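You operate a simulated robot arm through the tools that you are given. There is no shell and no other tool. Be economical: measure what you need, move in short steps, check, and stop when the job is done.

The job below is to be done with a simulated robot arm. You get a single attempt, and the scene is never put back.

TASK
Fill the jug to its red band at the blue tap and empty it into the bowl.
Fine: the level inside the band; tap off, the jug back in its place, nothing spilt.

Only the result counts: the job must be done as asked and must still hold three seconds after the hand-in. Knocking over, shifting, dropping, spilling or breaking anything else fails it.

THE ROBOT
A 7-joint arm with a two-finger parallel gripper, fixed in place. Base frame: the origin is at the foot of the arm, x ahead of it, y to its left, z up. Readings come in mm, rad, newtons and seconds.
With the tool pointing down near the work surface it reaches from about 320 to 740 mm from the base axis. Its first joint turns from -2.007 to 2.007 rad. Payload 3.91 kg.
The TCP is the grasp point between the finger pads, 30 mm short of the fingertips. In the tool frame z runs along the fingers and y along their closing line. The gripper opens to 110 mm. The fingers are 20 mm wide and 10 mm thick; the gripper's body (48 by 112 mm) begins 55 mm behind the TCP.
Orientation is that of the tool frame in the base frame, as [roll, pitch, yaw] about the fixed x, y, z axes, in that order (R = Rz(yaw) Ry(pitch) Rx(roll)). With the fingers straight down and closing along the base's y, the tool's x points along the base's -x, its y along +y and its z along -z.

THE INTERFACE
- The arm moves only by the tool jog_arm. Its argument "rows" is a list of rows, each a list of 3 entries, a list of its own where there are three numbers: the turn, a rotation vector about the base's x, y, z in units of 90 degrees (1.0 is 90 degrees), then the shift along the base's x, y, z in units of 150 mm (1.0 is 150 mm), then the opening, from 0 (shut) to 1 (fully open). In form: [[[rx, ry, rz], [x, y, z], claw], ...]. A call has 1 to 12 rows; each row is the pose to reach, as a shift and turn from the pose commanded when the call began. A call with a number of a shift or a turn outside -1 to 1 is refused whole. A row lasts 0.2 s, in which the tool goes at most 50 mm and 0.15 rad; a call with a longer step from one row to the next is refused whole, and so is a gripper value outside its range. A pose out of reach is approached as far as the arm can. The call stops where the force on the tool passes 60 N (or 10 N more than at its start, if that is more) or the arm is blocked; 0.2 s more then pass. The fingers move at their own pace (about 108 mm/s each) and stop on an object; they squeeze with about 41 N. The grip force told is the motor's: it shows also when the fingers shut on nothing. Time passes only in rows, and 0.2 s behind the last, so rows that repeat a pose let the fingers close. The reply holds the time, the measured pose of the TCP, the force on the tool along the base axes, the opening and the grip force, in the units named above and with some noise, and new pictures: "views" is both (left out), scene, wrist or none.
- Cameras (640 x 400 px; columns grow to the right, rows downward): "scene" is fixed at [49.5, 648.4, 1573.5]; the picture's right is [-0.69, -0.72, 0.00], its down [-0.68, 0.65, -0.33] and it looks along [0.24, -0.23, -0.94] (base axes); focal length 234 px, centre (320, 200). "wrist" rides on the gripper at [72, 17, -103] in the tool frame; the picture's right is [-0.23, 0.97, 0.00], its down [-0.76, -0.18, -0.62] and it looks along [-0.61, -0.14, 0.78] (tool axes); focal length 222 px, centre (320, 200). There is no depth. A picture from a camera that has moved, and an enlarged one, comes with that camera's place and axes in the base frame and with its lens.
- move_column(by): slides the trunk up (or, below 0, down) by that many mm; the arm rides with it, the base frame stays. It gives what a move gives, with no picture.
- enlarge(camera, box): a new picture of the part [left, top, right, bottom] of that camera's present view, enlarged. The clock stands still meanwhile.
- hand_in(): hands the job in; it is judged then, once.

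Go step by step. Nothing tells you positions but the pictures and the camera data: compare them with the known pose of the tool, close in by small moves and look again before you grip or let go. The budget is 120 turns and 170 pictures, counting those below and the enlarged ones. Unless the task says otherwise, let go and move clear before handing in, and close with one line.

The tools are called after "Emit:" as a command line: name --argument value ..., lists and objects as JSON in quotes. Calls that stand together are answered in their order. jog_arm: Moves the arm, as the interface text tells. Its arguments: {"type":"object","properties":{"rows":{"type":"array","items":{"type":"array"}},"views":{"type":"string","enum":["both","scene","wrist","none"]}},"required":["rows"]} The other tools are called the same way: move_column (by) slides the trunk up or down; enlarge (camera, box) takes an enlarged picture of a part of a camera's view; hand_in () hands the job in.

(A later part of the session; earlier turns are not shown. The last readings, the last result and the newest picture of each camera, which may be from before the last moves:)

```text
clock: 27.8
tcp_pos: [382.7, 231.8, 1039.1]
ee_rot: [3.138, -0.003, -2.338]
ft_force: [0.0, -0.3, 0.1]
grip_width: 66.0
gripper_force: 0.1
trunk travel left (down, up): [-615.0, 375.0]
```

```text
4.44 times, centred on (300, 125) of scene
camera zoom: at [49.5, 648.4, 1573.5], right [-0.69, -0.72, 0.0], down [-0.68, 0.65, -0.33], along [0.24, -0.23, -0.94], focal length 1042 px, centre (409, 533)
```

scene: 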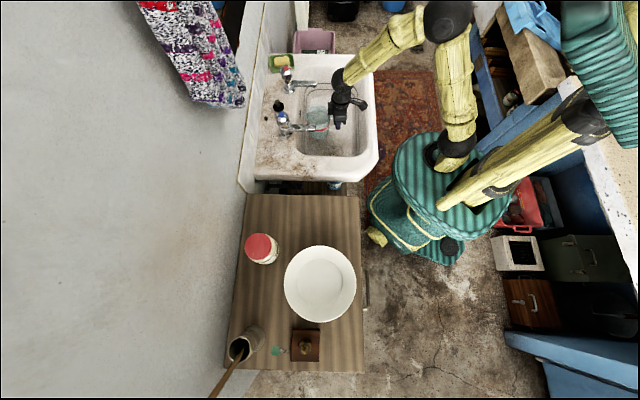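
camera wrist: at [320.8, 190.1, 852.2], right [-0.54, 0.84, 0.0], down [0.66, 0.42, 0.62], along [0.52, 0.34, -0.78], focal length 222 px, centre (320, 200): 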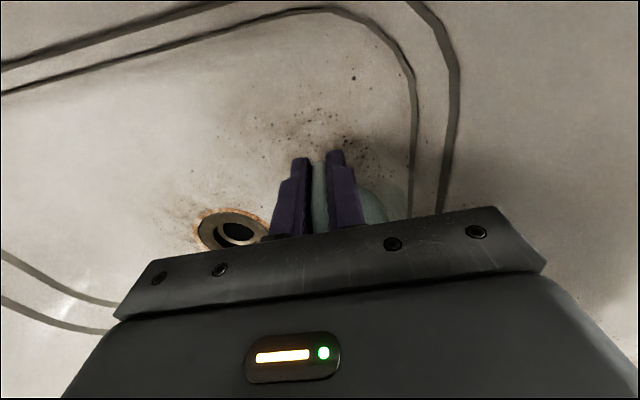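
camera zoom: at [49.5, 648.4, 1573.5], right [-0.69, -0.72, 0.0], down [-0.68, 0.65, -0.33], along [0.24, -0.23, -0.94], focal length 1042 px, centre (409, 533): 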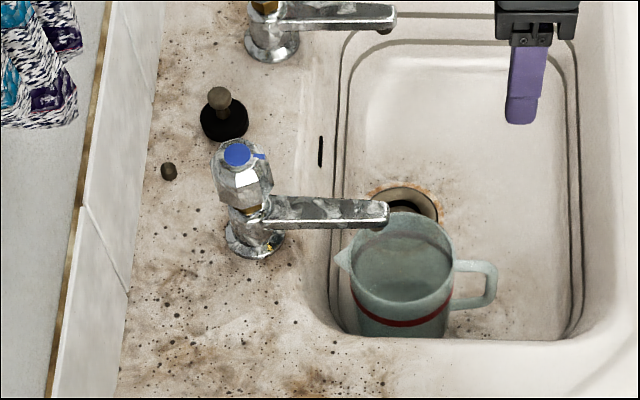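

The jug stands well and the drop line from the outlet (449, 293, 850) falls inside its rim. Next I'll move over the blue knob, at about (506, 382, 950), with the fingers above it and look.

Emit:
jog_arm --rows '[[[0, 0, 0], [0.15, 0.19, 0], 0.8], [[0, 0, 0], [0.32, 0.4, 0], 0.8], [[0, 0, 0], [0.49, 0.61, 0], 0.8], [[0, 0, 0], [0.66, 0.82, 0], 0.8], [[0, 0, 0], [0.8, 0.97, 0], 0.8], [[0, 0, 0], [0.82, 1.0, -0.1], 0.8], [[0, 0, 0], [0.82, 1.0, -0.1], 0.8]]'

Emit:
enlarge --camera "wrist" --box '[220, 60, 420, 220]'

Emit:
enlarge --camera "scene" --box '[250, 80, 350, 170]'

```text
clock: 29.4
tcp_pos: [504.8, 379.9, 1023.8]
ee_rot: [3.136, -0.003, -2.339]
ft_force: [0.8, 0.2, 0.8]
grip_width: 88.0
gripper_force: 0.1
trunk travel left (down, up): [-615.0, 375.0]
camera wrist: at [443.4, 341.0, 1126.8], right [-0.54, 0.84, 0.0], down [0.66, 0.42, 0.62], along [0.52, 0.34, -0.78], focal length 222 px, centre (320, 200)
```

scene: 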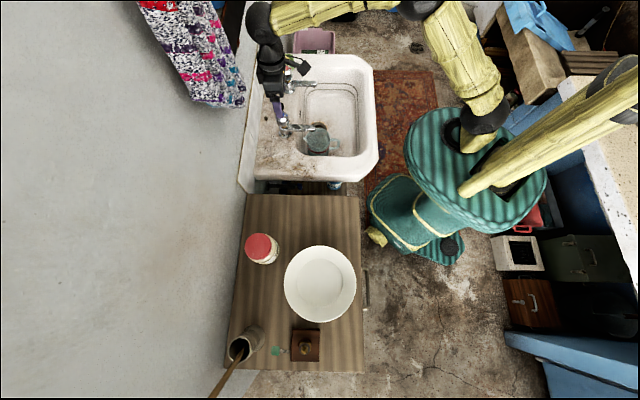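
wrist: 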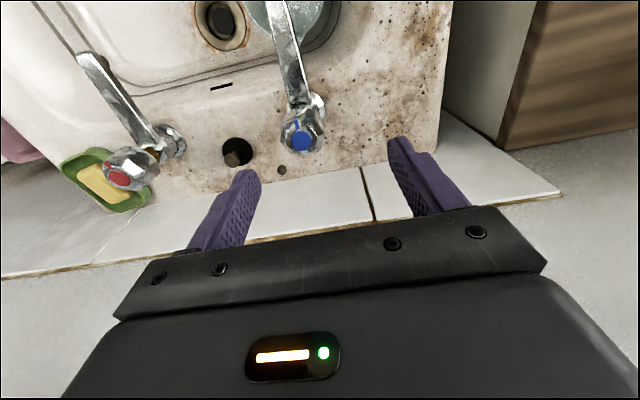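

```text
2.50 times, centred on (320, 140) of wrist
camera zoom: at [443.4, 341.0, 1126.8], right [-0.54, 0.84, 0.0], down [0.66, 0.42, 0.62], along [0.52, 0.34, -0.78], focal length 555 px, centre (320, 350)
```

zoom: 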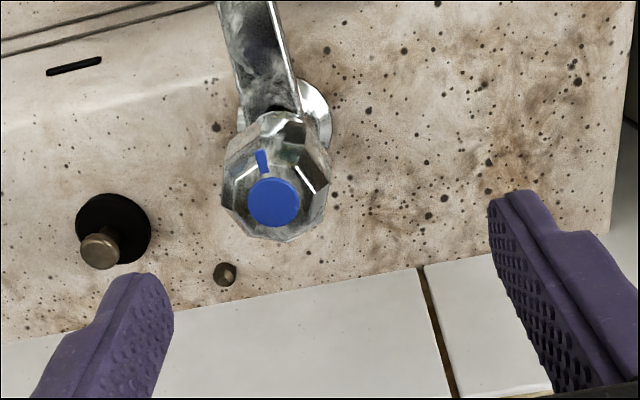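

```text
4.44 times, centred on (300, 125) of scene
camera zoom: at [49.5, 648.4, 1573.5], right [-0.69, -0.72, 0.0], down [-0.68, 0.65, -0.33], along [0.24, -0.23, -0.94], focal length 1042 px, centre (409, 533)
```

zoom: 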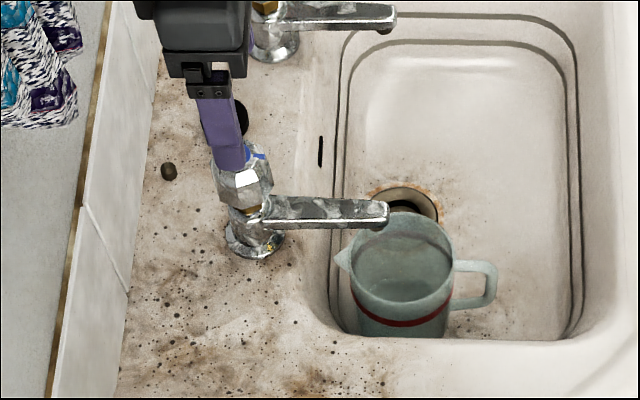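

The knob is at about (524, 374), its cap at z ≈ 928, and it's about 43 mm across. I'll align the TCP over it at z 990 and check.

Emit:
jog_arm --rows '[[[0, 0, 0], [0.07, -0.02, -0.1], 0.8], [[0, 0, 0], [0.127, -0.04, -0.22], 0.8], [[0, 0, 0], [0.127, -0.04, -0.22], 0.8]]' --views "none"

Emit:
enlarge --camera "wrist" --box '[220, 60, 420, 220]'

```text
clock: 30.2
tcp_pos: [523.7, 374.7, 990.2]
ee_rot: [3.139, -0.002, -2.339]
ft_force: [-0.2, 0.9, -0.6]
grip_width: 87.9
gripper_force: 0.1
trunk travel left (down, up): [-615.0, 375.0]
```

```text
2.50 times, centred on (320, 140) of wrist
camera zoom: at [462.0, 334.5, 1094.2], right [-0.54, 0.84, 0.0], down [0.66, 0.42, 0.62], along [0.52, 0.34, -0.78], focal length 555 px, centre (320, 350)
```

zoom: 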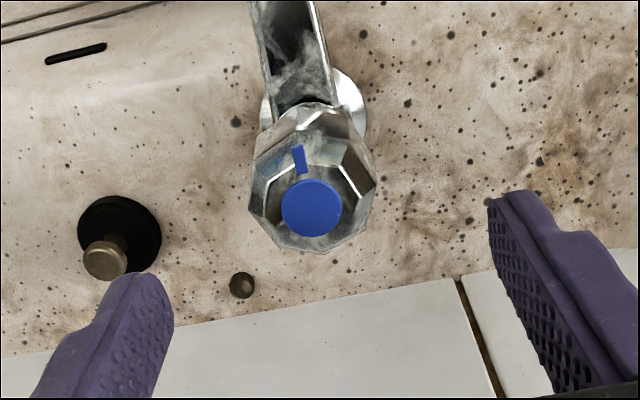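

The knob is about 3 mm off laterally. I'll correct that and descend around it to z ≈ 910.

Emit:
jog_arm --rows '[[[0, 0, 0], [0.01, -0.016, -0.1], 0.65], [[0, 0, 0], [0.01, -0.016, -0.3], 0.65], [[0, 0, 0], [0.01, -0.016, -0.53], 0.65], [[0, 0, 0], [0.01, -0.016, -0.53], 0.65]]' --views "none"

Emit:
enlarge --camera "wrist" --box '[220, 60, 420, 220]'

Emit:
enlarge --camera "scene" --box '[250, 80, 350, 170]'

```text
clock: 31.2
tcp_pos: [526.1, 373.0, 911.1]
ee_rot: [3.139, -0.002, -2.341]
ft_force: [-0.2, -0.5, 0.4]
grip_width: 71.5
gripper_force: 0.0
trunk travel left (down, up): [-615.0, 375.0]
```

```text
2.50 times, centred on (320, 140) of wrist
camera zoom: at [463.9, 332.9, 1013.8], right [-0.54, 0.84, 0.0], down [0.66, 0.42, 0.62], along [0.52, 0.34, -0.78], focal length 555 px, centre (320, 350)
```

zoom: 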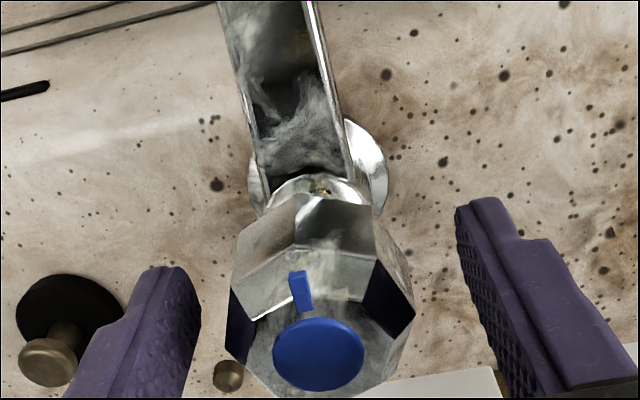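

```text
4.44 times, centred on (300, 125) of scene
camera zoom: at [49.5, 648.4, 1573.5], right [-0.69, -0.72, 0.0], down [-0.68, 0.65, -0.33], along [0.24, -0.23, -0.94], focal length 1042 px, centre (409, 533)
```

zoom: 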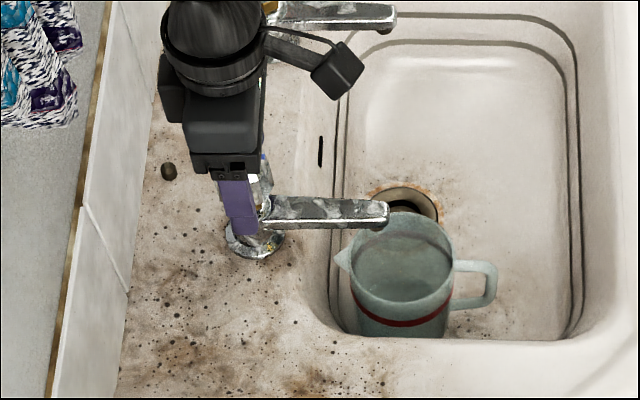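

The knob sits between the fingers. I'll nudge 3 mm toward the robot and close on it.

Emit:
jog_arm --rows '[[[0, 0, 0], [-0.014, -0.014, 0], 0.5], [[0, 0, 0], [-0.014, -0.014, 0], 0.3], [[0, 0, 0], [-0.014, -0.014, 0], 0.3], [[0, 0, 0], [-0.014, -0.014, 0], 0.2], [[0, 0, 0], [-0.014, -0.014, 0], 0.2]]' --views "none"

Emit:
enlarge --camera "wrist" --box '[220, 60, 420, 220]'

```text
clock: 32.4
tcp_pos: [526.0, 370.0, 911.2]
ee_rot: [3.139, -0.003, -2.339]
ft_force: [7.6, -5.2, -0.1]
grip_width: 47.0
gripper_force: 45.2
trunk travel left (down, up): [-615.0, 375.0]
```

```text
2.50 times, centred on (320, 140) of wrist
camera zoom: at [462.9, 330.0, 1014.1], right [-0.54, 0.84, 0.0], down [0.66, 0.42, 0.62], along [0.52, 0.34, -0.78], focal length 555 px, centre (320, 350)
```

zoom: 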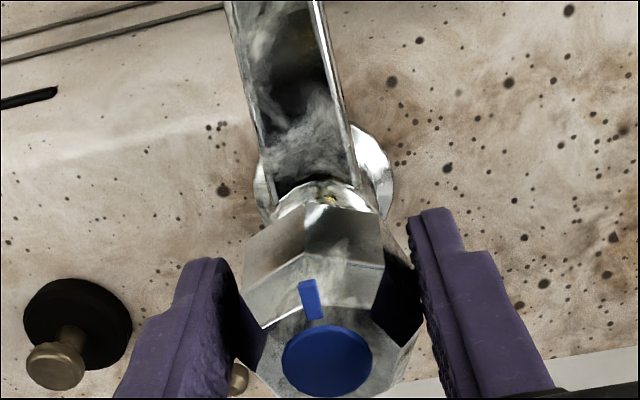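

The knob is gripped. I'll turn it about 20° counter-clockwise and see if water runs.

Emit:
jog_arm --rows '[[[0, 0, 0.08], [0.005, -0.005, 0], 0.2], [[0, 0, 0.16], [0.005, -0.005, 0], 0.2], [[0, 0, 0.22], [0.005, -0.005, 0], 0.2]]' --views "none"

Emit:
enlarge --camera "wrist" --box '[220, 60, 420, 220]'

Emit:
enlarge --camera "scene" --box '[250, 80, 350, 170]'

```text
clock: 33.2
tcp_pos: [528.2, 369.2, 910.6]
ee_rot: [3.138, -0.002, -1.992]
ft_force: [14.2, -6.3, -1.1]
grip_width: 47.6
gripper_force: 44.3
trunk travel left (down, up): [-615.0, 375.0]
```

```text
2.50 times, centred on (320, 140) of wrist
camera zoom: at [482.5, 309.9, 1014.2], right [-0.8, 0.61, 0.0], down [0.48, 0.62, 0.62], along [0.37, 0.5, -0.78], focal length 555 px, centre (320, 350)
```

zoom: 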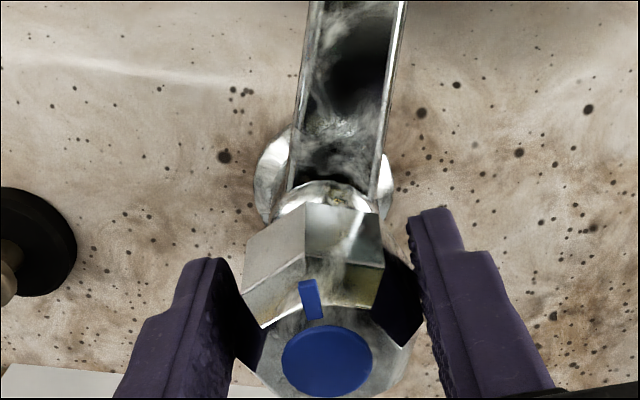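

```text
4.44 times, centred on (300, 125) of scene
camera zoom: at [49.5, 648.4, 1573.5], right [-0.69, -0.72, 0.0], down [-0.68, 0.65, -0.33], along [0.24, -0.23, -0.94], focal length 1042 px, centre (409, 533)
```

zoom: 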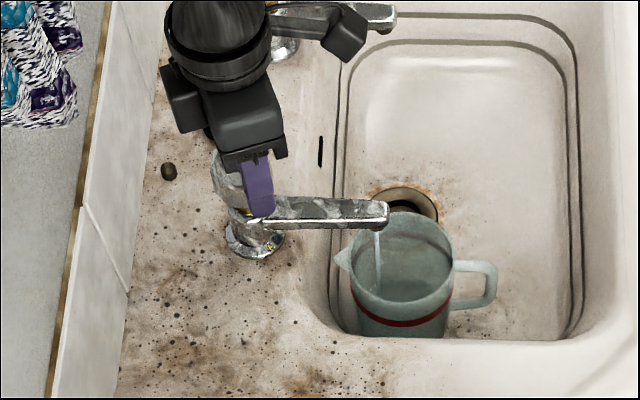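

Water runs in a thin stream straight into the jug. I'll hold for a second and watch the level to gauge the flow.

Emit:
jog_arm --rows '[[[0, 0, 0], [0.01, -0.005, 0], 0.2], [[0, 0, 0], [0.01, -0.005, 0], 0.2], [[0, 0, 0], [0.01, -0.005, 0], 0.2], [[0, 0, 0], [0.01, -0.005, 0], 0.2]]' --views "none"

Emit:
enlarge --camera "scene" --box '[295, 115, 345, 165]'

```text
clock: 34.2
tcp_pos: [526.9, 368.4, 910.1]
ee_rot: [3.136, -0.004, -1.994]
ft_force: [7.1, -5.9, -2.2]
grip_width: 47.2
gripper_force: 45.0
trunk travel left (down, up): [-615.0, 375.0]
```

```text
8.00 times, centred on (320, 140) of scene
camera zoom: at [49.5, 648.4, 1573.5], right [-0.69, -0.72, 0.0], down [-0.68, 0.65, -0.33], along [0.24, -0.23, -0.94], focal length 1875 px, centre (320, 680)
```

zoom: 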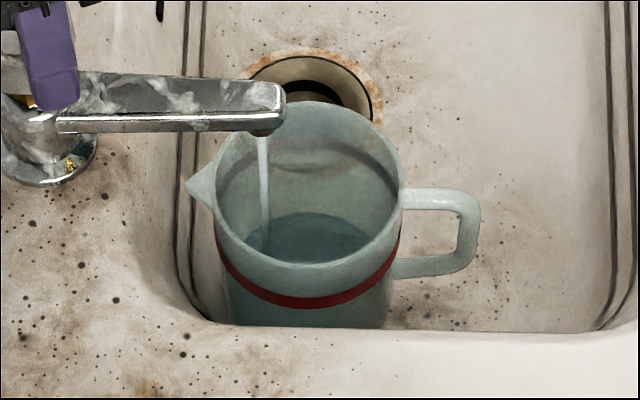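

The level is about 20 mm and rising at roughly 15 mm/s, with the band at about 72 mm. I'll hold another 1.4 s and measure again.

Emit:
jog_arm --rows '[[[0, 0, 0], [0, 0, 0], 0.2], [[0, 0, 0], [0, 0, 0], 0.2], [[0, 0, 0], [0, 0, 0], 0.2], [[0, 0, 0], [0, 0, 0], 0.2], [[0, 0, 0], [0, 0, 0], 0.2], [[0, 0, 0], [0, 0, 0], 0.2]]' --views "none"

Emit:
enlarge --camera "scene" --box '[295, 115, 345, 165]'

```text
clock: 35.6
tcp_pos: [527.8, 368.6, 911.2]
ee_rot: [3.139, -0.003, -1.994]
ft_force: [3.9, -4.0, -2.8]
grip_width: 47.6
gripper_force: 45.1
trunk travel left (down, up): [-615.0, 375.0]
```

```text
8.00 times, centred on (320, 140) of scene
camera zoom: at [49.5, 648.4, 1573.5], right [-0.69, -0.72, 0.0], down [-0.68, 0.65, -0.33], along [0.24, -0.23, -0.94], focal length 1875 px, centre (320, 680)
```

zoom: 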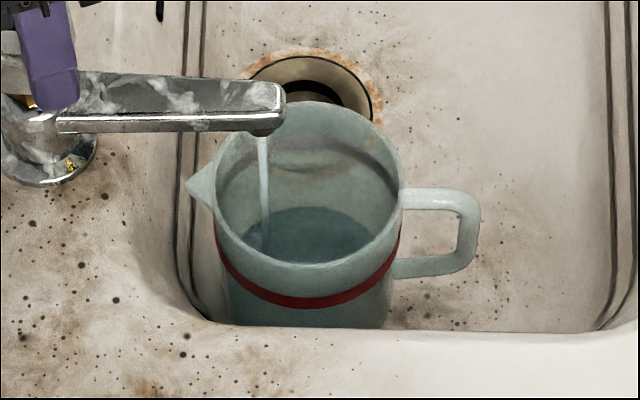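

The flow is actually slow, about 3 mm/s, which suits me. I'll hold for another 5 s and re-measure.

Emit:
jog_arm --rows '[[[0, 0, 0], [0, 0, 0], 0.2], [[0, 0, 0], [0, 0, 0], 0.2], [[0, 0, 0], [0, 0, 0], 0.2], [[0, 0, 0], [0, 0, 0], 0.2], [[0, 0, 0], [0, 0, 0], 0.2], [[0, 0, 0], [0, 0, 0], 0.2], [[0, 0, 0], [0, 0, 0], 0.2], [[0, 0, 0], [0, 0, 0], 0.2], [[0, 0, 0], [0, 0, 0], 0.2], [[0, 0, 0], [0, 0, 0], 0.2], [[0, 0, 0], [0, 0, 0], 0.2], [[0, 0, 0], [0, 0, 0], 0.2]]' --views "none"

Emit:
jog_arm --rows '[[[0, 0, 0], [0, 0, 0], 0.2], [[0, 0, 0], [0, 0, 0], 0.2], [[0, 0, 0], [0, 0, 0], 0.2], [[0, 0, 0], [0, 0, 0], 0.2], [[0, 0, 0], [0, 0, 0], 0.2], [[0, 0, 0], [0, 0, 0], 0.2], [[0, 0, 0], [0, 0, 0], 0.2], [[0, 0, 0], [0, 0, 0], 0.2], [[0, 0, 0], [0, 0, 0], 0.2], [[0, 0, 0], [0, 0, 0], 0.2], [[0, 0, 0], [0, 0, 0], 0.2], [[0, 0, 0], [0, 0, 0], 0.2]]' --views "none"

Emit:
enlarge --camera "scene" --box '[295, 115, 345, 165]'

```text
clock: 38.2
tcp_pos: [527.1, 368.1, 911.7]
ee_rot: [3.138, -0.005, -1.994]
ft_force: [3.2, -5.5, -4.7]
grip_width: 47.5
gripper_force: 45.1
trunk travel left (down, up): [-615.0, 375.0]
```

```text
clock: 40.8
tcp_pos: [527.7, 368.1, 910.3]
ee_rot: [3.137, -0.002, -1.993]
ft_force: [0.7, -5.2, -6.9]
grip_width: 47.6
gripper_force: 44.6
trunk travel left (down, up): [-615.0, 375.0]
```

```text
8.00 times, centred on (320, 140) of scene
camera zoom: at [49.5, 648.4, 1573.5], right [-0.69, -0.72, 0.0], down [-0.68, 0.65, -0.33], along [0.24, -0.23, -0.94], focal length 1875 px, centre (320, 680)
```

zoom: 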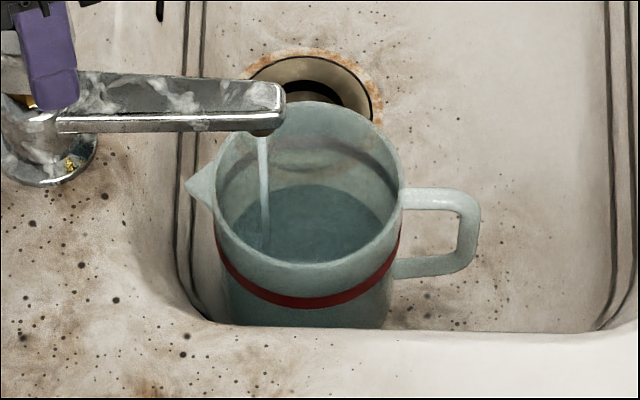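

The far water edge climbs about 4 px/s, and the band's inner back line is some 35 px higher. I'll hold 5 s more.

Emit:
jog_arm --rows '[[[0, 0, 0], [0, 0, 0], 0.2], [[0, 0, 0], [0, 0, 0], 0.2], [[0, 0, 0], [0, 0, 0], 0.2], [[0, 0, 0], [0, 0, 0], 0.2], [[0, 0, 0], [0, 0, 0], 0.2], [[0, 0, 0], [0, 0, 0], 0.2], [[0, 0, 0], [0, 0, 0], 0.2], [[0, 0, 0], [0, 0, 0], 0.2], [[0, 0, 0], [0, 0, 0], 0.2], [[0, 0, 0], [0, 0, 0], 0.2], [[0, 0, 0], [0, 0, 0], 0.2], [[0, 0, 0], [0, 0, 0], 0.2]]' --views "none"

Emit:
jog_arm --rows '[[[0, 0, 0], [0, 0, 0], 0.2], [[0, 0, 0], [0, 0, 0], 0.2], [[0, 0, 0], [0, 0, 0], 0.2], [[0, 0, 0], [0, 0, 0], 0.2], [[0, 0, 0], [0, 0, 0], 0.2], [[0, 0, 0], [0, 0, 0], 0.2], [[0, 0, 0], [0, 0, 0], 0.2], [[0, 0, 0], [0, 0, 0], 0.2], [[0, 0, 0], [0, 0, 0], 0.2], [[0, 0, 0], [0, 0, 0], 0.2]]' --views "none"

Emit:
enlarge --camera "scene" --box '[304, 122, 344, 160]'

```text
clock: 43.4
tcp_pos: [528.2, 369.1, 910.3]
ee_rot: [3.138, -0.003, -1.993]
ft_force: [1.0, -4.9, -4.8]
grip_width: 47.4
gripper_force: 45.3
trunk travel left (down, up): [-615.0, 375.0]
```

```text
clock: 45.6
tcp_pos: [526.6, 368.6, 911.8]
ee_rot: [3.139, -0.003, -1.993]
ft_force: [0.7, -2.9, -3.9]
grip_width: 47.2
gripper_force: 45.5
trunk travel left (down, up): [-615.0, 375.0]
```

```text
10.53 times, centred on (324, 141) of scene
camera zoom: at [49.5, 648.4, 1573.5], right [-0.69, -0.72, 0.0], down [-0.68, 0.65, -0.33], along [0.24, -0.23, -0.94], focal length 2467 px, centre (278, 821)
```

zoom: 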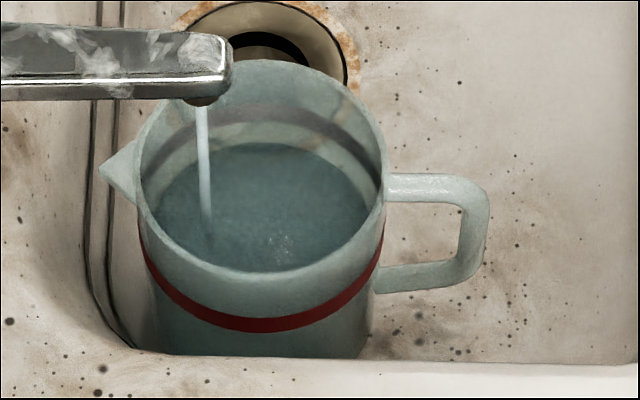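

The far water edge is about 24 px below the band's back. I'll hold 2.6 s more, then measure at higher zoom before shutting.

Emit:
jog_arm --rows '[[[0, 0, 0], [0, 0, 0], 0.2], [[0, 0, 0], [0, 0, 0], 0.2], [[0, 0, 0], [0, 0, 0], 0.2], [[0, 0, 0], [0, 0, 0], 0.2], [[0, 0, 0], [0, 0, 0], 0.2], [[0, 0, 0], [0, 0, 0], 0.2], [[0, 0, 0], [0, 0, 0], 0.2], [[0, 0, 0], [0, 0, 0], 0.2], [[0, 0, 0], [0, 0, 0], 0.2], [[0, 0, 0], [0, 0, 0], 0.2]]' --views "none"

Emit:
enlarge --camera "scene" --box '[308, 124, 336, 144]'

Emit:
enlarge --camera "scene" --box '[304, 122, 344, 160]'

```text
clock: 47.8
tcp_pos: [527.8, 369.1, 910.9]
ee_rot: [3.138, -0.003, -1.993]
ft_force: [6.9, -5.4, -3.6]
grip_width: 47.5
gripper_force: 45.2
trunk travel left (down, up): [-615.0, 375.0]
```

```text
16.00 times, centred on (322, 134) of scene
camera zoom: at [49.5, 648.4, 1573.5], right [-0.69, -0.72, 0.0], down [-0.68, 0.65, -0.33], along [0.24, -0.23, -0.94], focal length 3750 px, centre (288, 1256)
```

zoom: 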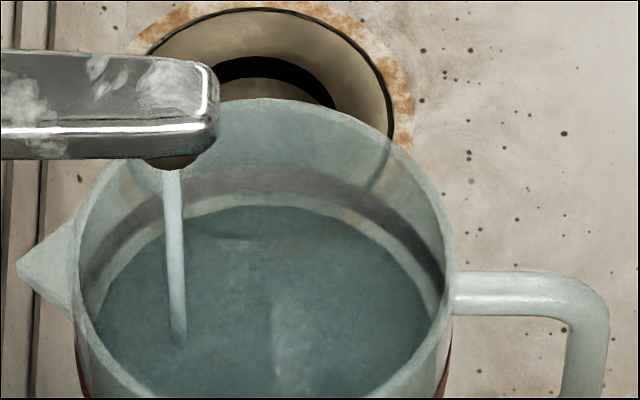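

```text
10.53 times, centred on (324, 141) of scene
camera zoom: at [49.5, 648.4, 1573.5], right [-0.69, -0.72, 0.0], down [-0.68, 0.65, -0.33], along [0.24, -0.23, -0.94], focal length 2467 px, centre (278, 821)
```

zoom: 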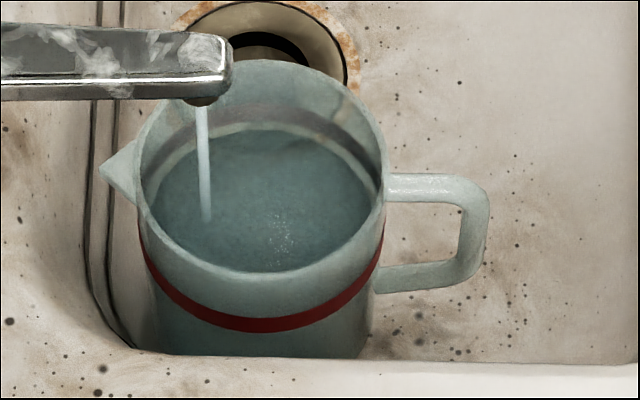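

The band's back arc shows clearly now, and the water is just under its lower edge (about 8 mm below mid-band after allowing for wall thickness). I'll hold 1.8 s more, then turn the knob shut in the same call.

Emit:
jog_arm --rows '[[[0, 0, 0], [0, 0, 0], 0.2], [[0, 0, 0], [0, 0, 0], 0.2], [[0, 0, 0], [0, 0, 0], 0.2], [[0, 0, 0], [0, 0, 0], 0.2], [[0, 0, 0], [0, 0, 0], 0.2], [[0, 0, 0], [0, 0, 0], 0.2], [[0, 0, 0], [0, 0, 0], 0.2], [[0, 0, 0], [0, 0, 0], 0.2], [[0, 0, 0], [0, 0, 0], 0.2], [[0, 0, -0.085], [0, 0, 0], 0.2], [[0, 0, -0.17], [0, 0, 0], 0.2], [[0, 0, -0.225], [0, 0, 0], 0.2]]' --views "none"

Emit:
enlarge --camera "scene" --box '[308, 124, 336, 144]'

Emit:
enlarge --camera "wrist" --box '[220, 60, 420, 220]'

```text
clock: 50.4
tcp_pos: [525.5, 369.3, 911.4]
ee_rot: [3.137, -0.002, -2.348]
ft_force: [-1.2, 7.2, -3.6]
grip_width: 47.5
gripper_force: 44.6
trunk travel left (down, up): [-615.0, 375.0]
```

```text
16.00 times, centred on (322, 134) of scene
camera zoom: at [49.5, 648.4, 1573.5], right [-0.69, -0.72, 0.0], down [-0.68, 0.65, -0.33], along [0.24, -0.23, -0.94], focal length 3750 px, centre (288, 1256)
```

zoom: 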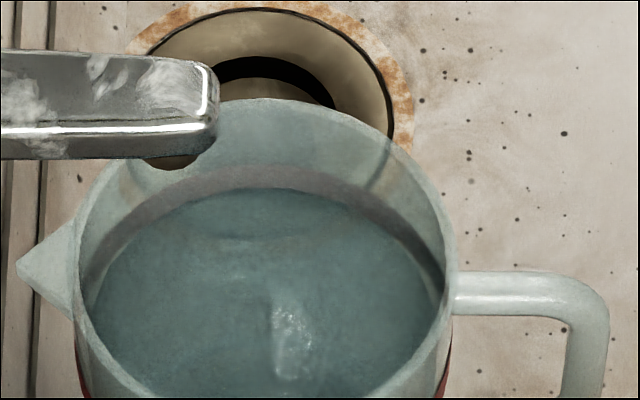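

```text
2.50 times, centred on (320, 140) of wrist
camera zoom: at [462.8, 330.4, 1014.4], right [-0.54, 0.84, 0.0], down [0.66, 0.42, 0.62], along [0.52, 0.34, -0.78], focal length 555 px, centre (320, 350)
```

zoom: 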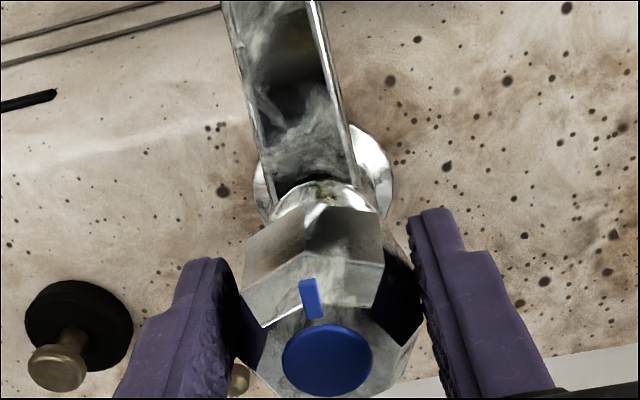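

The stream has stopped and the water edge lies within the band's arc. I'll release the knob, rise, and check that nothing drips.

Emit:
jog_arm --rows '[[[0, 0, 0], [0, 0, 0], 0.5], [[0, 0, 0], [0, 0, 0], 0.7], [[0, 0, 0], [0, 0, 0], 0.7], [[0, 0, 0], [0, 0, 0.2], 0.7], [[0, 0, 0], [0, 0, 0.5], 0.7], [[0, 0, 0], [0, 0, 0.8], 0.7], [[0, 0, 0], [0, 0, 0.9], 0.7]]' --views "none"

Emit:
jog_arm --rows '[[[0, 0, 0], [-0.2, -0.2, 0], 0.5], [[0, 0, 0], [-0.4, -0.4, 0], 0.5], [[0, 0, 0], [-0.6, -0.6, 0], 0.5], [[0, 0, 0], [-0.8, -0.8, 0], 0.5], [[0, 0, 0], [-0.96, -0.93, 0], 0.5], [[0, 0, 0], [-0.96, -0.93, 0], 0.5]]'

Emit:
enlarge --camera "wrist" --box '[260, 80, 400, 190]'

Emit:
enlarge --camera "scene" --box '[270, 110, 340, 160]'

```text
clock: 52.0
tcp_pos: [526.5, 368.1, 1046.9]
ee_rot: [3.137, -0.004, -2.346]
ft_force: [-0.3, 0.2, 0.3]
grip_width: 76.9
gripper_force: 0.0
trunk travel left (down, up): [-615.0, 375.0]
```

```text
clock: 53.4
tcp_pos: [383.0, 227.6, 1046.0]
ee_rot: [3.136, -0.004, -2.345]
ft_force: [-0.2, -0.6, -0.6]
grip_width: 55.0
gripper_force: 0.1
trunk travel left (down, up): [-615.0, 375.0]
camera wrist: at [320.3, 188.3, 1149.7], right [-0.54, 0.84, 0.0], down [0.66, 0.42, 0.62], along [0.52, 0.34, -0.78], focal length 222 px, centre (320, 200)
```

scene: 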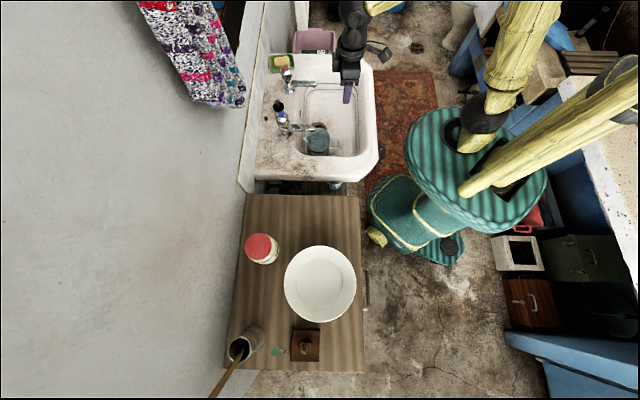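
wrist: 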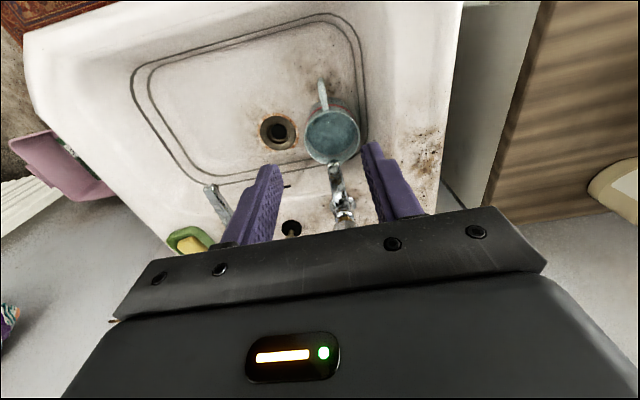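

```text
3.64 times, centred on (330, 135) of wrist
camera zoom: at [320.3, 188.3, 1149.7], right [-0.54, 0.84, 0.0], down [0.66, 0.42, 0.62], along [0.52, 0.34, -0.78], focal length 808 px, centre (284, 436)
```

zoom: 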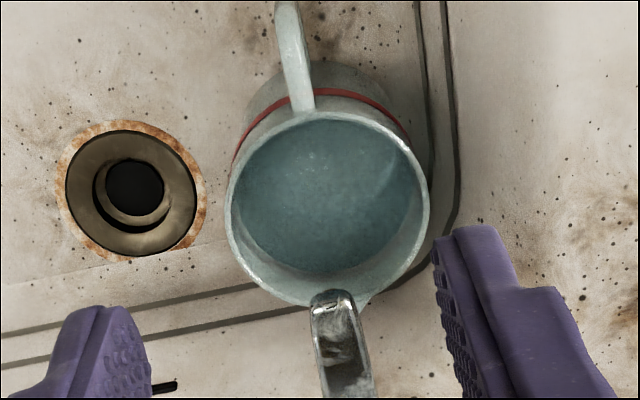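

```text
8.00 times, centred on (305, 135) of scene
camera zoom: at [49.5, 648.4, 1573.5], right [-0.69, -0.72, 0.0], down [-0.68, 0.65, -0.33], along [0.24, -0.23, -0.94], focal length 1875 px, centre (440, 720)
```

zoom: 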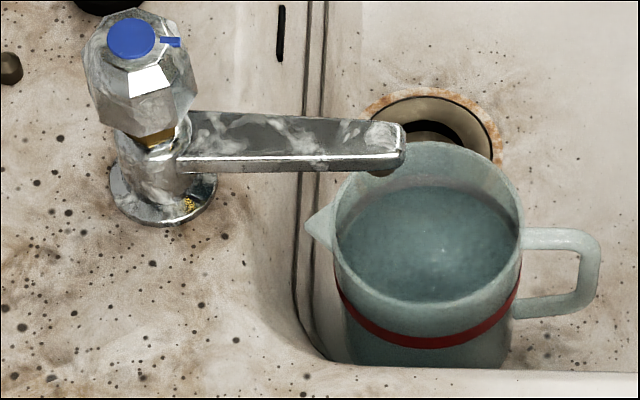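

The tap is off and the level works out to mid-band from two independent views. Now I'll go back down to the handle at the release pose.

Emit:
jog_arm --rows '[[[0, 0, 0.004], [0.003, 0.018, -0.05], 0.42], [[0, 0, 0.004], [0.003, 0.018, -0.05], 0.42]]' --views "none"

Emit:
move_column --by -140

Emit:
enlarge --camera "wrist" --box '[220, 60, 420, 220]'

```text
clock: 54.0
tcp_pos: [383.6, 231.0, 1039.4]
ee_rot: [3.138, 0.0, -2.34]
ft_force: [-0.1, 0.6, -0.1]
grip_width: 46.2
gripper_force: 0.1
trunk travel left (down, up): [-615.0, 375.0]
```

```text
clock: 55.7
tcp_pos: [383.7, 230.5, 899.0]
ee_rot: [3.138, -0.002, -2.339]
ft_force: [-0.6, 0.4, -0.1]
grip_width: 46.3
gripper_force: 0.0
trunk travel left (down, up): [-475.0, 515.0]
```

```text
2.50 times, centred on (320, 140) of wrist
camera zoom: at [321.1, 191.0, 1002.3], right [-0.54, 0.84, 0.0], down [0.66, 0.42, 0.62], along [0.52, 0.34, -0.78], focal length 555 px, centre (320, 350)
```

zoom: 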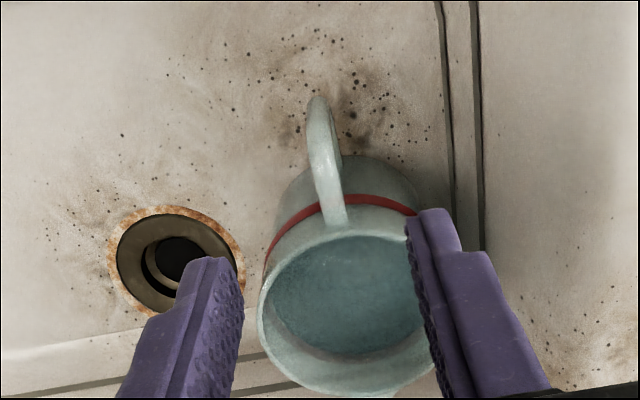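

The handle is still aligned between the fingers. I'll descend to the grip height and close.

Emit:
jog_arm --rows '[[[0, 0, 0], [0, 0, -0.25], 0.42], [[0, 0, 0], [0, 0, -0.5], 0.42], [[0, 0, 0], [0, 0, -0.75], 0.42], [[0, 0, 0], [0, 0, -0.93], 0.42], [[0, 0, 0], [0, 0, -1.0], 0.42], [[0, 0, 0], [0, 0, -1.0], 0.42]]' --views "none"

Emit:
jog_arm --rows '[[[0, 0, 0], [0, 0, 0], 0.2], [[0, 0, 0], [0, 0, 0], 0.0], [[0, 0, 0], [0, 0, 0], 0.0], [[0, 0, 0], [0, 0, 0], 0.0]]' --views "none"

Emit:
enlarge --camera "scene" --box '[280, 100, 360, 170]'

```text
clock: 57.1
tcp_pos: [384.1, 230.2, 749.7]
ee_rot: [3.139, -0.003, -2.338]
ft_force: [-1.0, 0.1, -0.1]
grip_width: 46.2
gripper_force: 0.0
trunk travel left (down, up): [-475.0, 515.0]
```

```text
clock: 58.1
tcp_pos: [384.4, 230.3, 748.5]
ee_rot: [3.139, -0.003, -2.34]
ft_force: [0.6, 0.2, 0.1]
grip_width: 10.8
gripper_force: 41.9
trunk travel left (down, up): [-475.0, 515.0]
```

```text
5.71 times, centred on (320, 135) of scene
camera zoom: at [49.5, 648.4, 1573.5], right [-0.69, -0.72, 0.0], down [-0.68, 0.65, -0.33], along [0.24, -0.23, -0.94], focal length 1339 px, centre (320, 571)
```

zoom: 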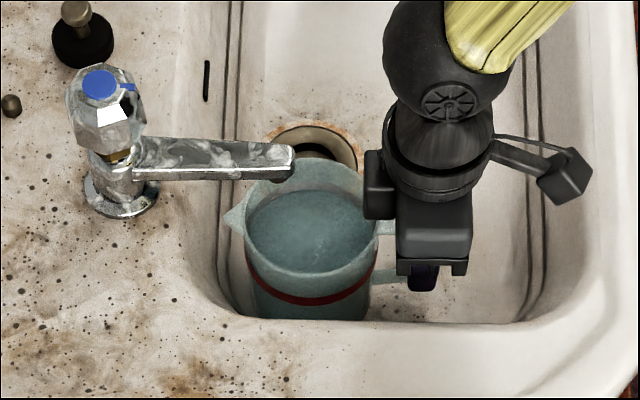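

The grip is good. I'll lift slowly to slide height and check that the jug stays level under its load.

Emit:
jog_arm --rows '[[[0, 0, 0], [0, 0, 0.02], 0], [[0, 0, 0], [0, 0, 0.05], 0], [[0, 0, 0], [0, 0, 0.09], 0], [[0, 0, 0], [0, 0, 0.13], 0], [[0, 0, 0], [0, 0, 0.17], 0], [[0, 0, 0], [0, 0, 0.21], 0], [[0, 0, 0], [0, 0, 0.23], 0], [[0, 0, 0], [0, 0, 0.23], 0]]' --views "none"

Emit:
enlarge --camera "scene" --box '[280, 100, 360, 170]'

```text
clock: 59.9
tcp_pos: [385.9, 230.8, 782.4]
ee_rot: [3.136, -0.003, -2.341]
ft_force: [-0.1, -0.1, -5.0]
grip_width: 11.1
gripper_force: 40.5
trunk travel left (down, up): [-475.0, 515.0]
```

```text
5.71 times, centred on (320, 135) of scene
camera zoom: at [49.5, 648.4, 1573.5], right [-0.69, -0.72, 0.0], down [-0.68, 0.65, -0.33], along [0.24, -0.23, -0.94], focal length 1339 px, centre (320, 571)
```

zoom: 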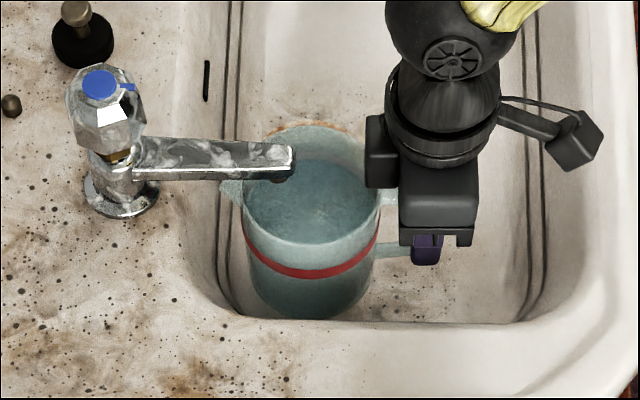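

The jug is level, about 5 N. I'll slide it away from the spout gently.

Emit:
jog_arm --rows '[[[0, 0, 0], [0.02, -0.019, 0], 0], [[0, 0, 0], [0.06, -0.058, 0], 0], [[0, 0, 0], [0.11, -0.106, 0], 0], [[0, 0, 0], [0.16, -0.154, 0], 0], [[0, 0, 0], [0.21, -0.202, 0], 0], [[0, 0, 0], [0.26, -0.25, 0], 0], [[0, 0, 0], [0.31, -0.298, 0], 0], [[0, 0, 0], [0.355, -0.341, 0], 0], [[0, 0, 0], [0.385, -0.369, 0], 0], [[0, 0, 0], [0.385, -0.369, 0], 0]]' --views "none"

Emit:
enlarge --camera "scene" --box '[260, 60, 380, 170]'

```text
clock: 62.1
tcp_pos: [441.9, 175.6, 783.7]
ee_rot: [3.139, -0.003, -2.34]
ft_force: [0.7, -0.4, -5.5]
grip_width: 11.0
gripper_force: 40.9
trunk travel left (down, up): [-475.0, 515.0]
```

```text
3.64 times, centred on (320, 115) of scene
camera zoom: at [49.5, 648.4, 1573.5], right [-0.69, -0.72, 0.0], down [-0.68, 0.65, -0.33], along [0.24, -0.23, -0.94], focal length 852 px, centre (320, 509)
```

zoom: 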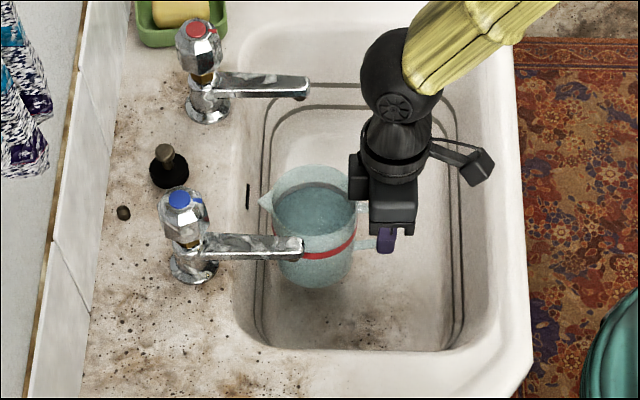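

The jug is clear of the spout. I'll raise the trunk to lift it out and then plan the pour over the bowl.

Emit:
move_column --by 270

Emit:
enlarge --camera "scene" --box '[220, 50, 400, 190]'

Emit:
enlarge --camera "scene" --box '[220, 190, 380, 380]'

```text
clock: 64.8
tcp_pos: [441.0, 175.4, 1052.5]
ee_rot: [3.138, -0.003, -2.342]
ft_force: [0.0, 0.8, -5.6]
grip_width: 10.8
gripper_force: 41.3
trunk travel left (down, up): [-745.0, 245.0]
```

```text
2.86 times, centred on (310, 120) of scene
camera zoom: at [49.5, 648.4, 1573.5], right [-0.69, -0.72, 0.0], down [-0.68, 0.65, -0.33], along [0.24, -0.23, -0.94], focal length 670 px, centre (349, 429)
```

zoom: 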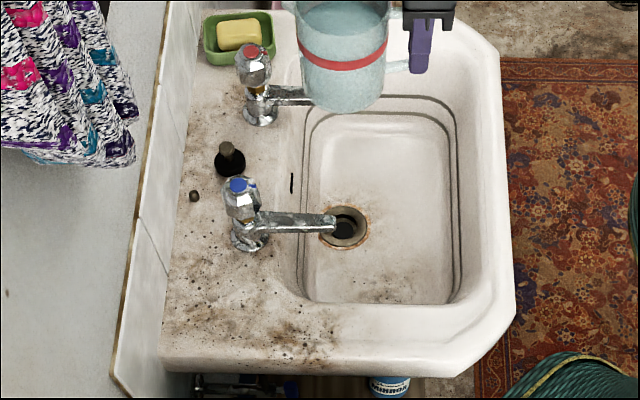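

```text
2.11 times, centred on (300, 285) of scene
camera zoom: at [49.5, 648.4, 1573.5], right [-0.69, -0.72, 0.0], down [-0.68, 0.65, -0.33], along [0.24, -0.23, -0.94], focal length 494 px, centre (362, 21)
```

zoom: 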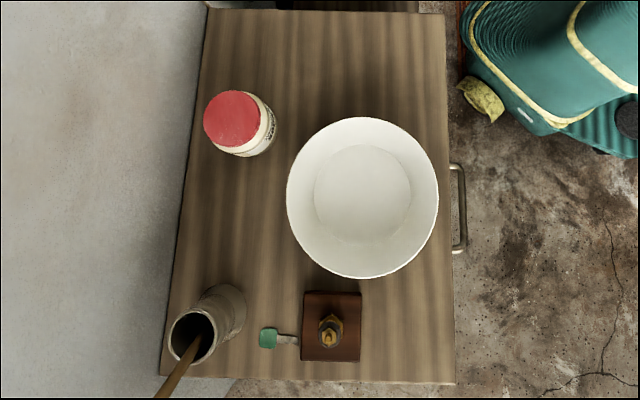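

The bowl centre is at about (49, 649) with radius ≈ 96. I'll carry the jug smoothly toward the bowl and yaw it so the lip faces +x.

Emit:
jog_arm --rows '[[[0, 0, -0.01], [-0.049, 0.042, 0], 0], [[0, 0, -0.03], [-0.146, 0.125, 0], 0], [[0, 0, -0.055], [-0.272, 0.233, 0], 0], [[0, 0, -0.085], [-0.409, 0.35, 0], 0], [[0, 0, -0.115], [-0.555, 0.475, 0], 0], [[0, 0, -0.145], [-0.7, 0.6, 0], 0], [[0, 0, -0.17], [-0.827, 0.708, 0], 0], [[0, 0, -0.19], [-0.924, 0.79, 0], 0], [[0, 0, -0.2], [-0.973, 0.833, 0], 0], [[0, 0, -0.2], [-0.973, 0.833, 0], 0]]' --views "none"

Emit:
jog_arm --rows '[[[0, 0, -0.01], [-0.049, 0.042, 0], 0], [[0, 0, -0.03], [-0.146, 0.125, 0], 0], [[0, 0, -0.055], [-0.272, 0.233, 0], 0], [[0, 0, -0.085], [-0.409, 0.35, 0], 0], [[0, 0, -0.115], [-0.555, 0.475, 0], 0], [[0, 0, -0.145], [-0.7, 0.6, 0], 0], [[0, 0, -0.17], [-0.827, 0.708, 0], 0], [[0, 0, -0.19], [-0.924, 0.79, 0], 0], [[0, 0, -0.2], [-0.973, 0.833, 0], 0], [[0, 0, -0.2], [-0.973, 0.833, 0], 0]]'

```text
clock: 67.0
tcp_pos: [294.9, 301.8, 1052.4]
ee_rot: [3.137, -0.002, -2.654]
ft_force: [-0.6, 0.2, -4.8]
grip_width: 10.6
gripper_force: 41.1
trunk travel left (down, up): [-745.0, 245.0]
```

```text
clock: 69.2
tcp_pos: [149.7, 424.8, 1052.3]
ee_rot: [3.137, -0.002, -2.969]
ft_force: [0.9, -0.9, -4.5]
grip_width: 11.0
gripper_force: 41.3
trunk travel left (down, up): [-745.0, 245.0]
camera wrist: at [75.5, 430.0, 1155.3], right [0.06, 1.0, 0.0], down [0.78, -0.05, 0.62], along [0.62, -0.03, -0.78], focal length 222 px, centre (320, 200)
```

scene: 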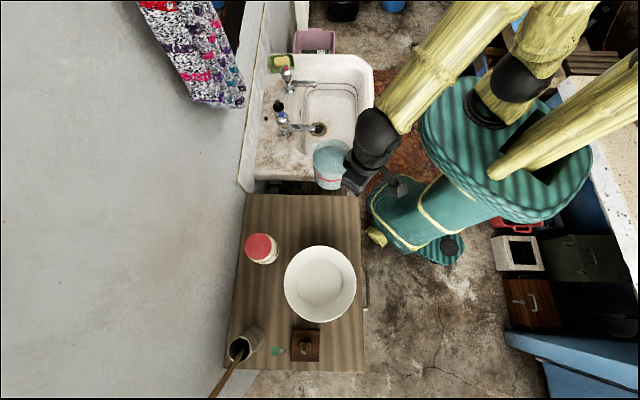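
wrist: 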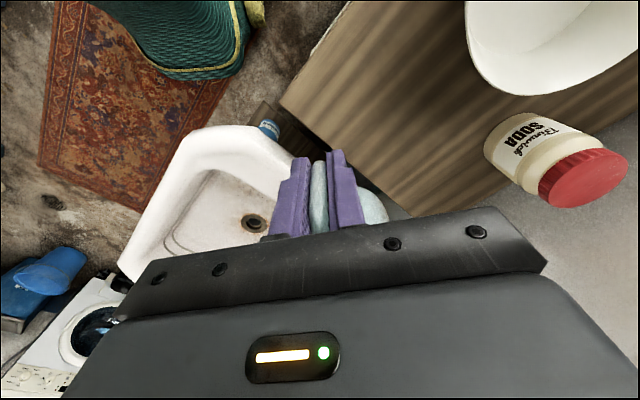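

All steady. Two more moves bring the TCP to about (-111, 649), with the jug over the bowl and the lip toward +x.

Emit:
jog_arm --rows '[[[0, 0, -0.005], [-0.044, 0.037, 0], 0], [[0, 0, -0.02], [-0.13, 0.112, 0], 0], [[0, 0, -0.035], [-0.243, 0.21, 0], 0], [[0, 0, -0.05], [-0.365, 0.314, 0], 0], [[0, 0, -0.065], [-0.5, 0.426, 0], 0], [[0, 0, -0.08], [-0.626, 0.538, 0], 0], [[0, 0, -0.095], [-0.74, 0.635, 0], 0], [[0, 0, -0.105], [-0.827, 0.71, 0], 0], [[0, 0, -0.11], [-0.87, 0.747, 0], 0], [[0, 0, -0.11], [-0.87, 0.747, 0], 0]]' --views "none"

Emit:
jog_arm --rows '[[[0, 0, 0], [-0.044, 0.037, 0], 0], [[0, 0, 0], [-0.13, 0.112, 0], 0], [[0, 0, 0], [-0.243, 0.21, 0], 0], [[0, 0, 0], [-0.365, 0.314, 0], 0], [[0, 0, 0], [-0.5, 0.426, 0], 0], [[0, 0, 0], [-0.626, 0.538, 0], 0], [[0, 0, 0], [-0.74, 0.635, 0], 0], [[0, 0, 0], [-0.827, 0.71, 0], 0], [[0, 0, 0], [-0.87, 0.747, 0], 0], [[0, 0, 0], [-0.87, 0.747, 0], 0]]'

Emit:
enlarge --camera "scene" --box '[240, 180, 420, 340]'

```text
clock: 71.4
tcp_pos: [17.1, 538.1, 1051.6]
ee_rot: [3.14, -0.001, -3.141]
ft_force: [0.7, -0.5, -4.9]
grip_width: 10.9
gripper_force: 40.9
trunk travel left (down, up): [-745.0, 245.0]
```

```text
clock: 73.6
tcp_pos: [-113.0, 651.8, 1051.0]
ee_rot: [3.138, -0.002, -3.141]
ft_force: [-0.5, 0.7, -4.7]
grip_width: 10.8
gripper_force: 41.1
trunk travel left (down, up): [-745.0, 245.0]
camera wrist: at [-184.4, 667.8, 1155.1], right [0.23, 0.97, 0.0], down [0.76, -0.18, 0.62], along [0.61, -0.14, -0.78], focal length 222 px, centre (320, 200)
```

scene: 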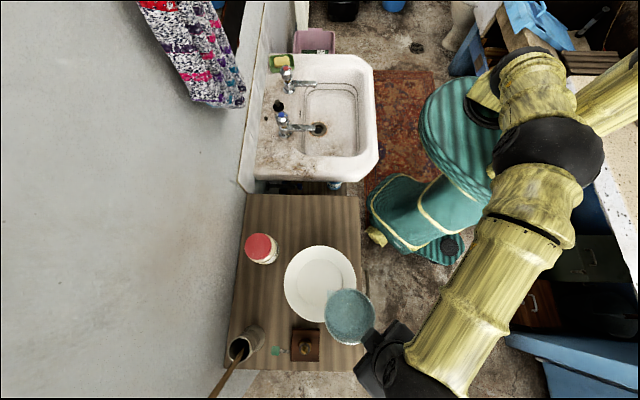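
wrist: 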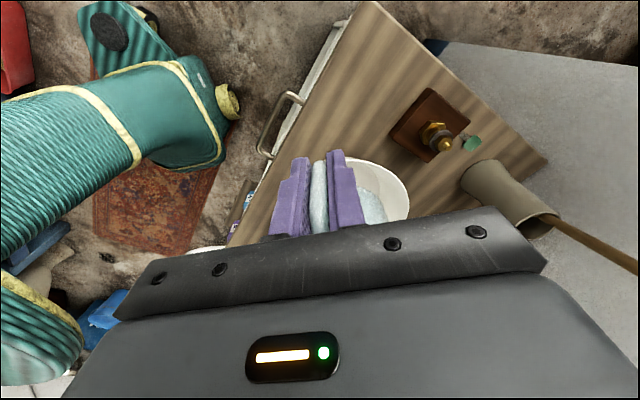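

```text
2.50 times, centred on (330, 260) of scene
camera zoom: at [49.5, 648.4, 1573.5], right [-0.69, -0.72, 0.0], down [-0.68, 0.65, -0.33], along [0.24, -0.23, -0.94], focal length 586 px, centre (295, 50)
```

zoom: 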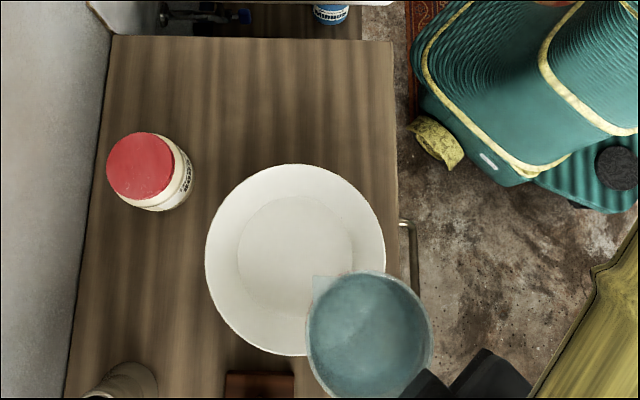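

The lip sits at about (25, 649) over the bowl. I'll tilt 15° about +y first (below the pour threshold) to check the arm follows.

Emit:
jog_arm --rows '[[[0, 0.03, 0], [-0.006, -0.005, -0.01], 0], [[0, 0.07, 0], [-0.014, -0.01, -0.02], 0], [[0, 0.11, 0], [-0.021, -0.015, -0.03], 0], [[0, 0.15, 0], [-0.027, -0.015, -0.04], 0], [[0, 0.167, 0], [-0.029, -0.015, -0.044], 0], [[0, 0.167, 0], [-0.029, -0.015, -0.044], 0]]' --views "scene"

Emit:
enlarge --camera "scene" --box '[240, 220, 400, 340]'

```text
clock: 75.0
tcp_pos: [-116.4, 647.9, 1045.6]
ee_rot: [3.137, -0.266, 3.141]
ft_force: [-0.8, 0.1, -4.5]
grip_width: 10.7
gripper_force: 41.0
trunk travel left (down, up): [-745.0, 245.0]
```

scene: 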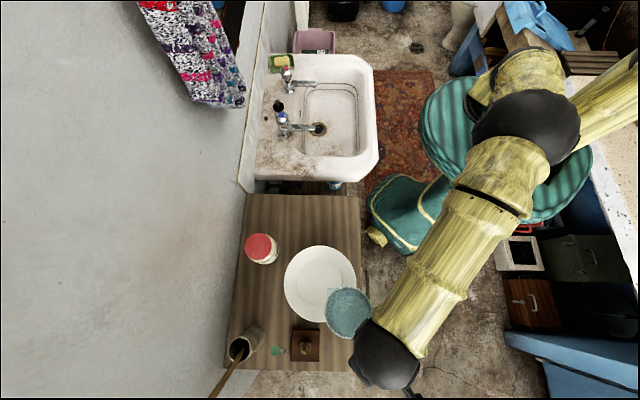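

```text
3.33 times, centred on (320, 280) of scene
camera zoom: at [49.5, 648.4, 1573.5], right [-0.69, -0.72, 0.0], down [-0.68, 0.65, -0.33], along [0.24, -0.23, -0.94], focal length 781 px, centre (320, -67)
```

zoom: 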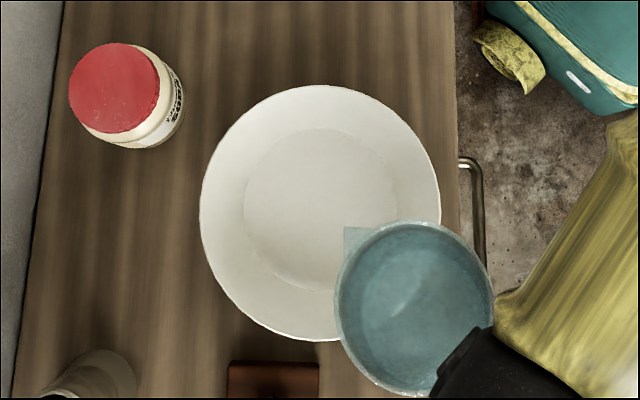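

The tilt works and the lip stays over the bowl. I'll continue slowly to 35°, where pouring should begin.

Emit:
jog_arm --rows '[[[0, 0.025, 0], [0.0, 0.002, -0.01], 0], [[0, 0.055, 0], [0.0, 0.004, -0.022], 0], [[0, 0.083, 0], [0.001, 0.007, -0.035], 0], [[0, 0.111, 0], [0.002, 0.007, -0.044], 0], [[0, 0.139, 0], [0.011, 0.007, -0.038], 0], [[0, 0.167, 0], [0.02, 0.007, -0.031], 0], [[0, 0.195, 0], [0.029, 0.007, -0.024], 0], [[0, 0.222, 0], [0.038, 0.007, -0.017], 0], [[0, 0.222, 0], [0.038, 0.007, -0.017], 0]]' --views "none"

Emit:
enlarge --camera "scene" --box '[240, 220, 400, 340]'

```text
clock: 77.0
tcp_pos: [-110.4, 648.6, 1042.5]
ee_rot: [3.136, -0.612, -3.141]
ft_force: [0.3, 0.9, -3.6]
grip_width: 10.9
gripper_force: 41.1
trunk travel left (down, up): [-745.0, 245.0]
```

```text
3.33 times, centred on (320, 280) of scene
camera zoom: at [49.5, 648.4, 1573.5], right [-0.69, -0.72, 0.0], down [-0.68, 0.65, -0.33], along [0.24, -0.23, -0.94], focal length 781 px, centre (320, -67)
```

zoom: 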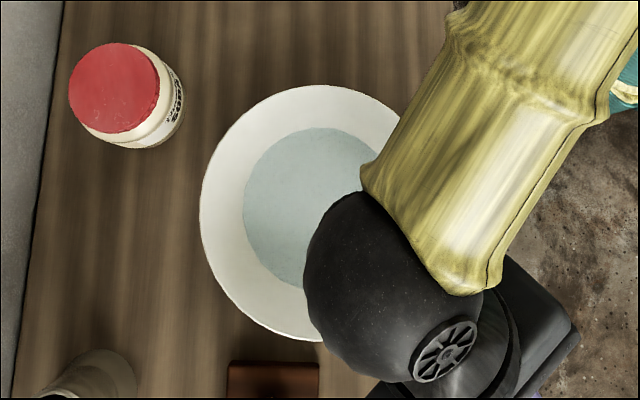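

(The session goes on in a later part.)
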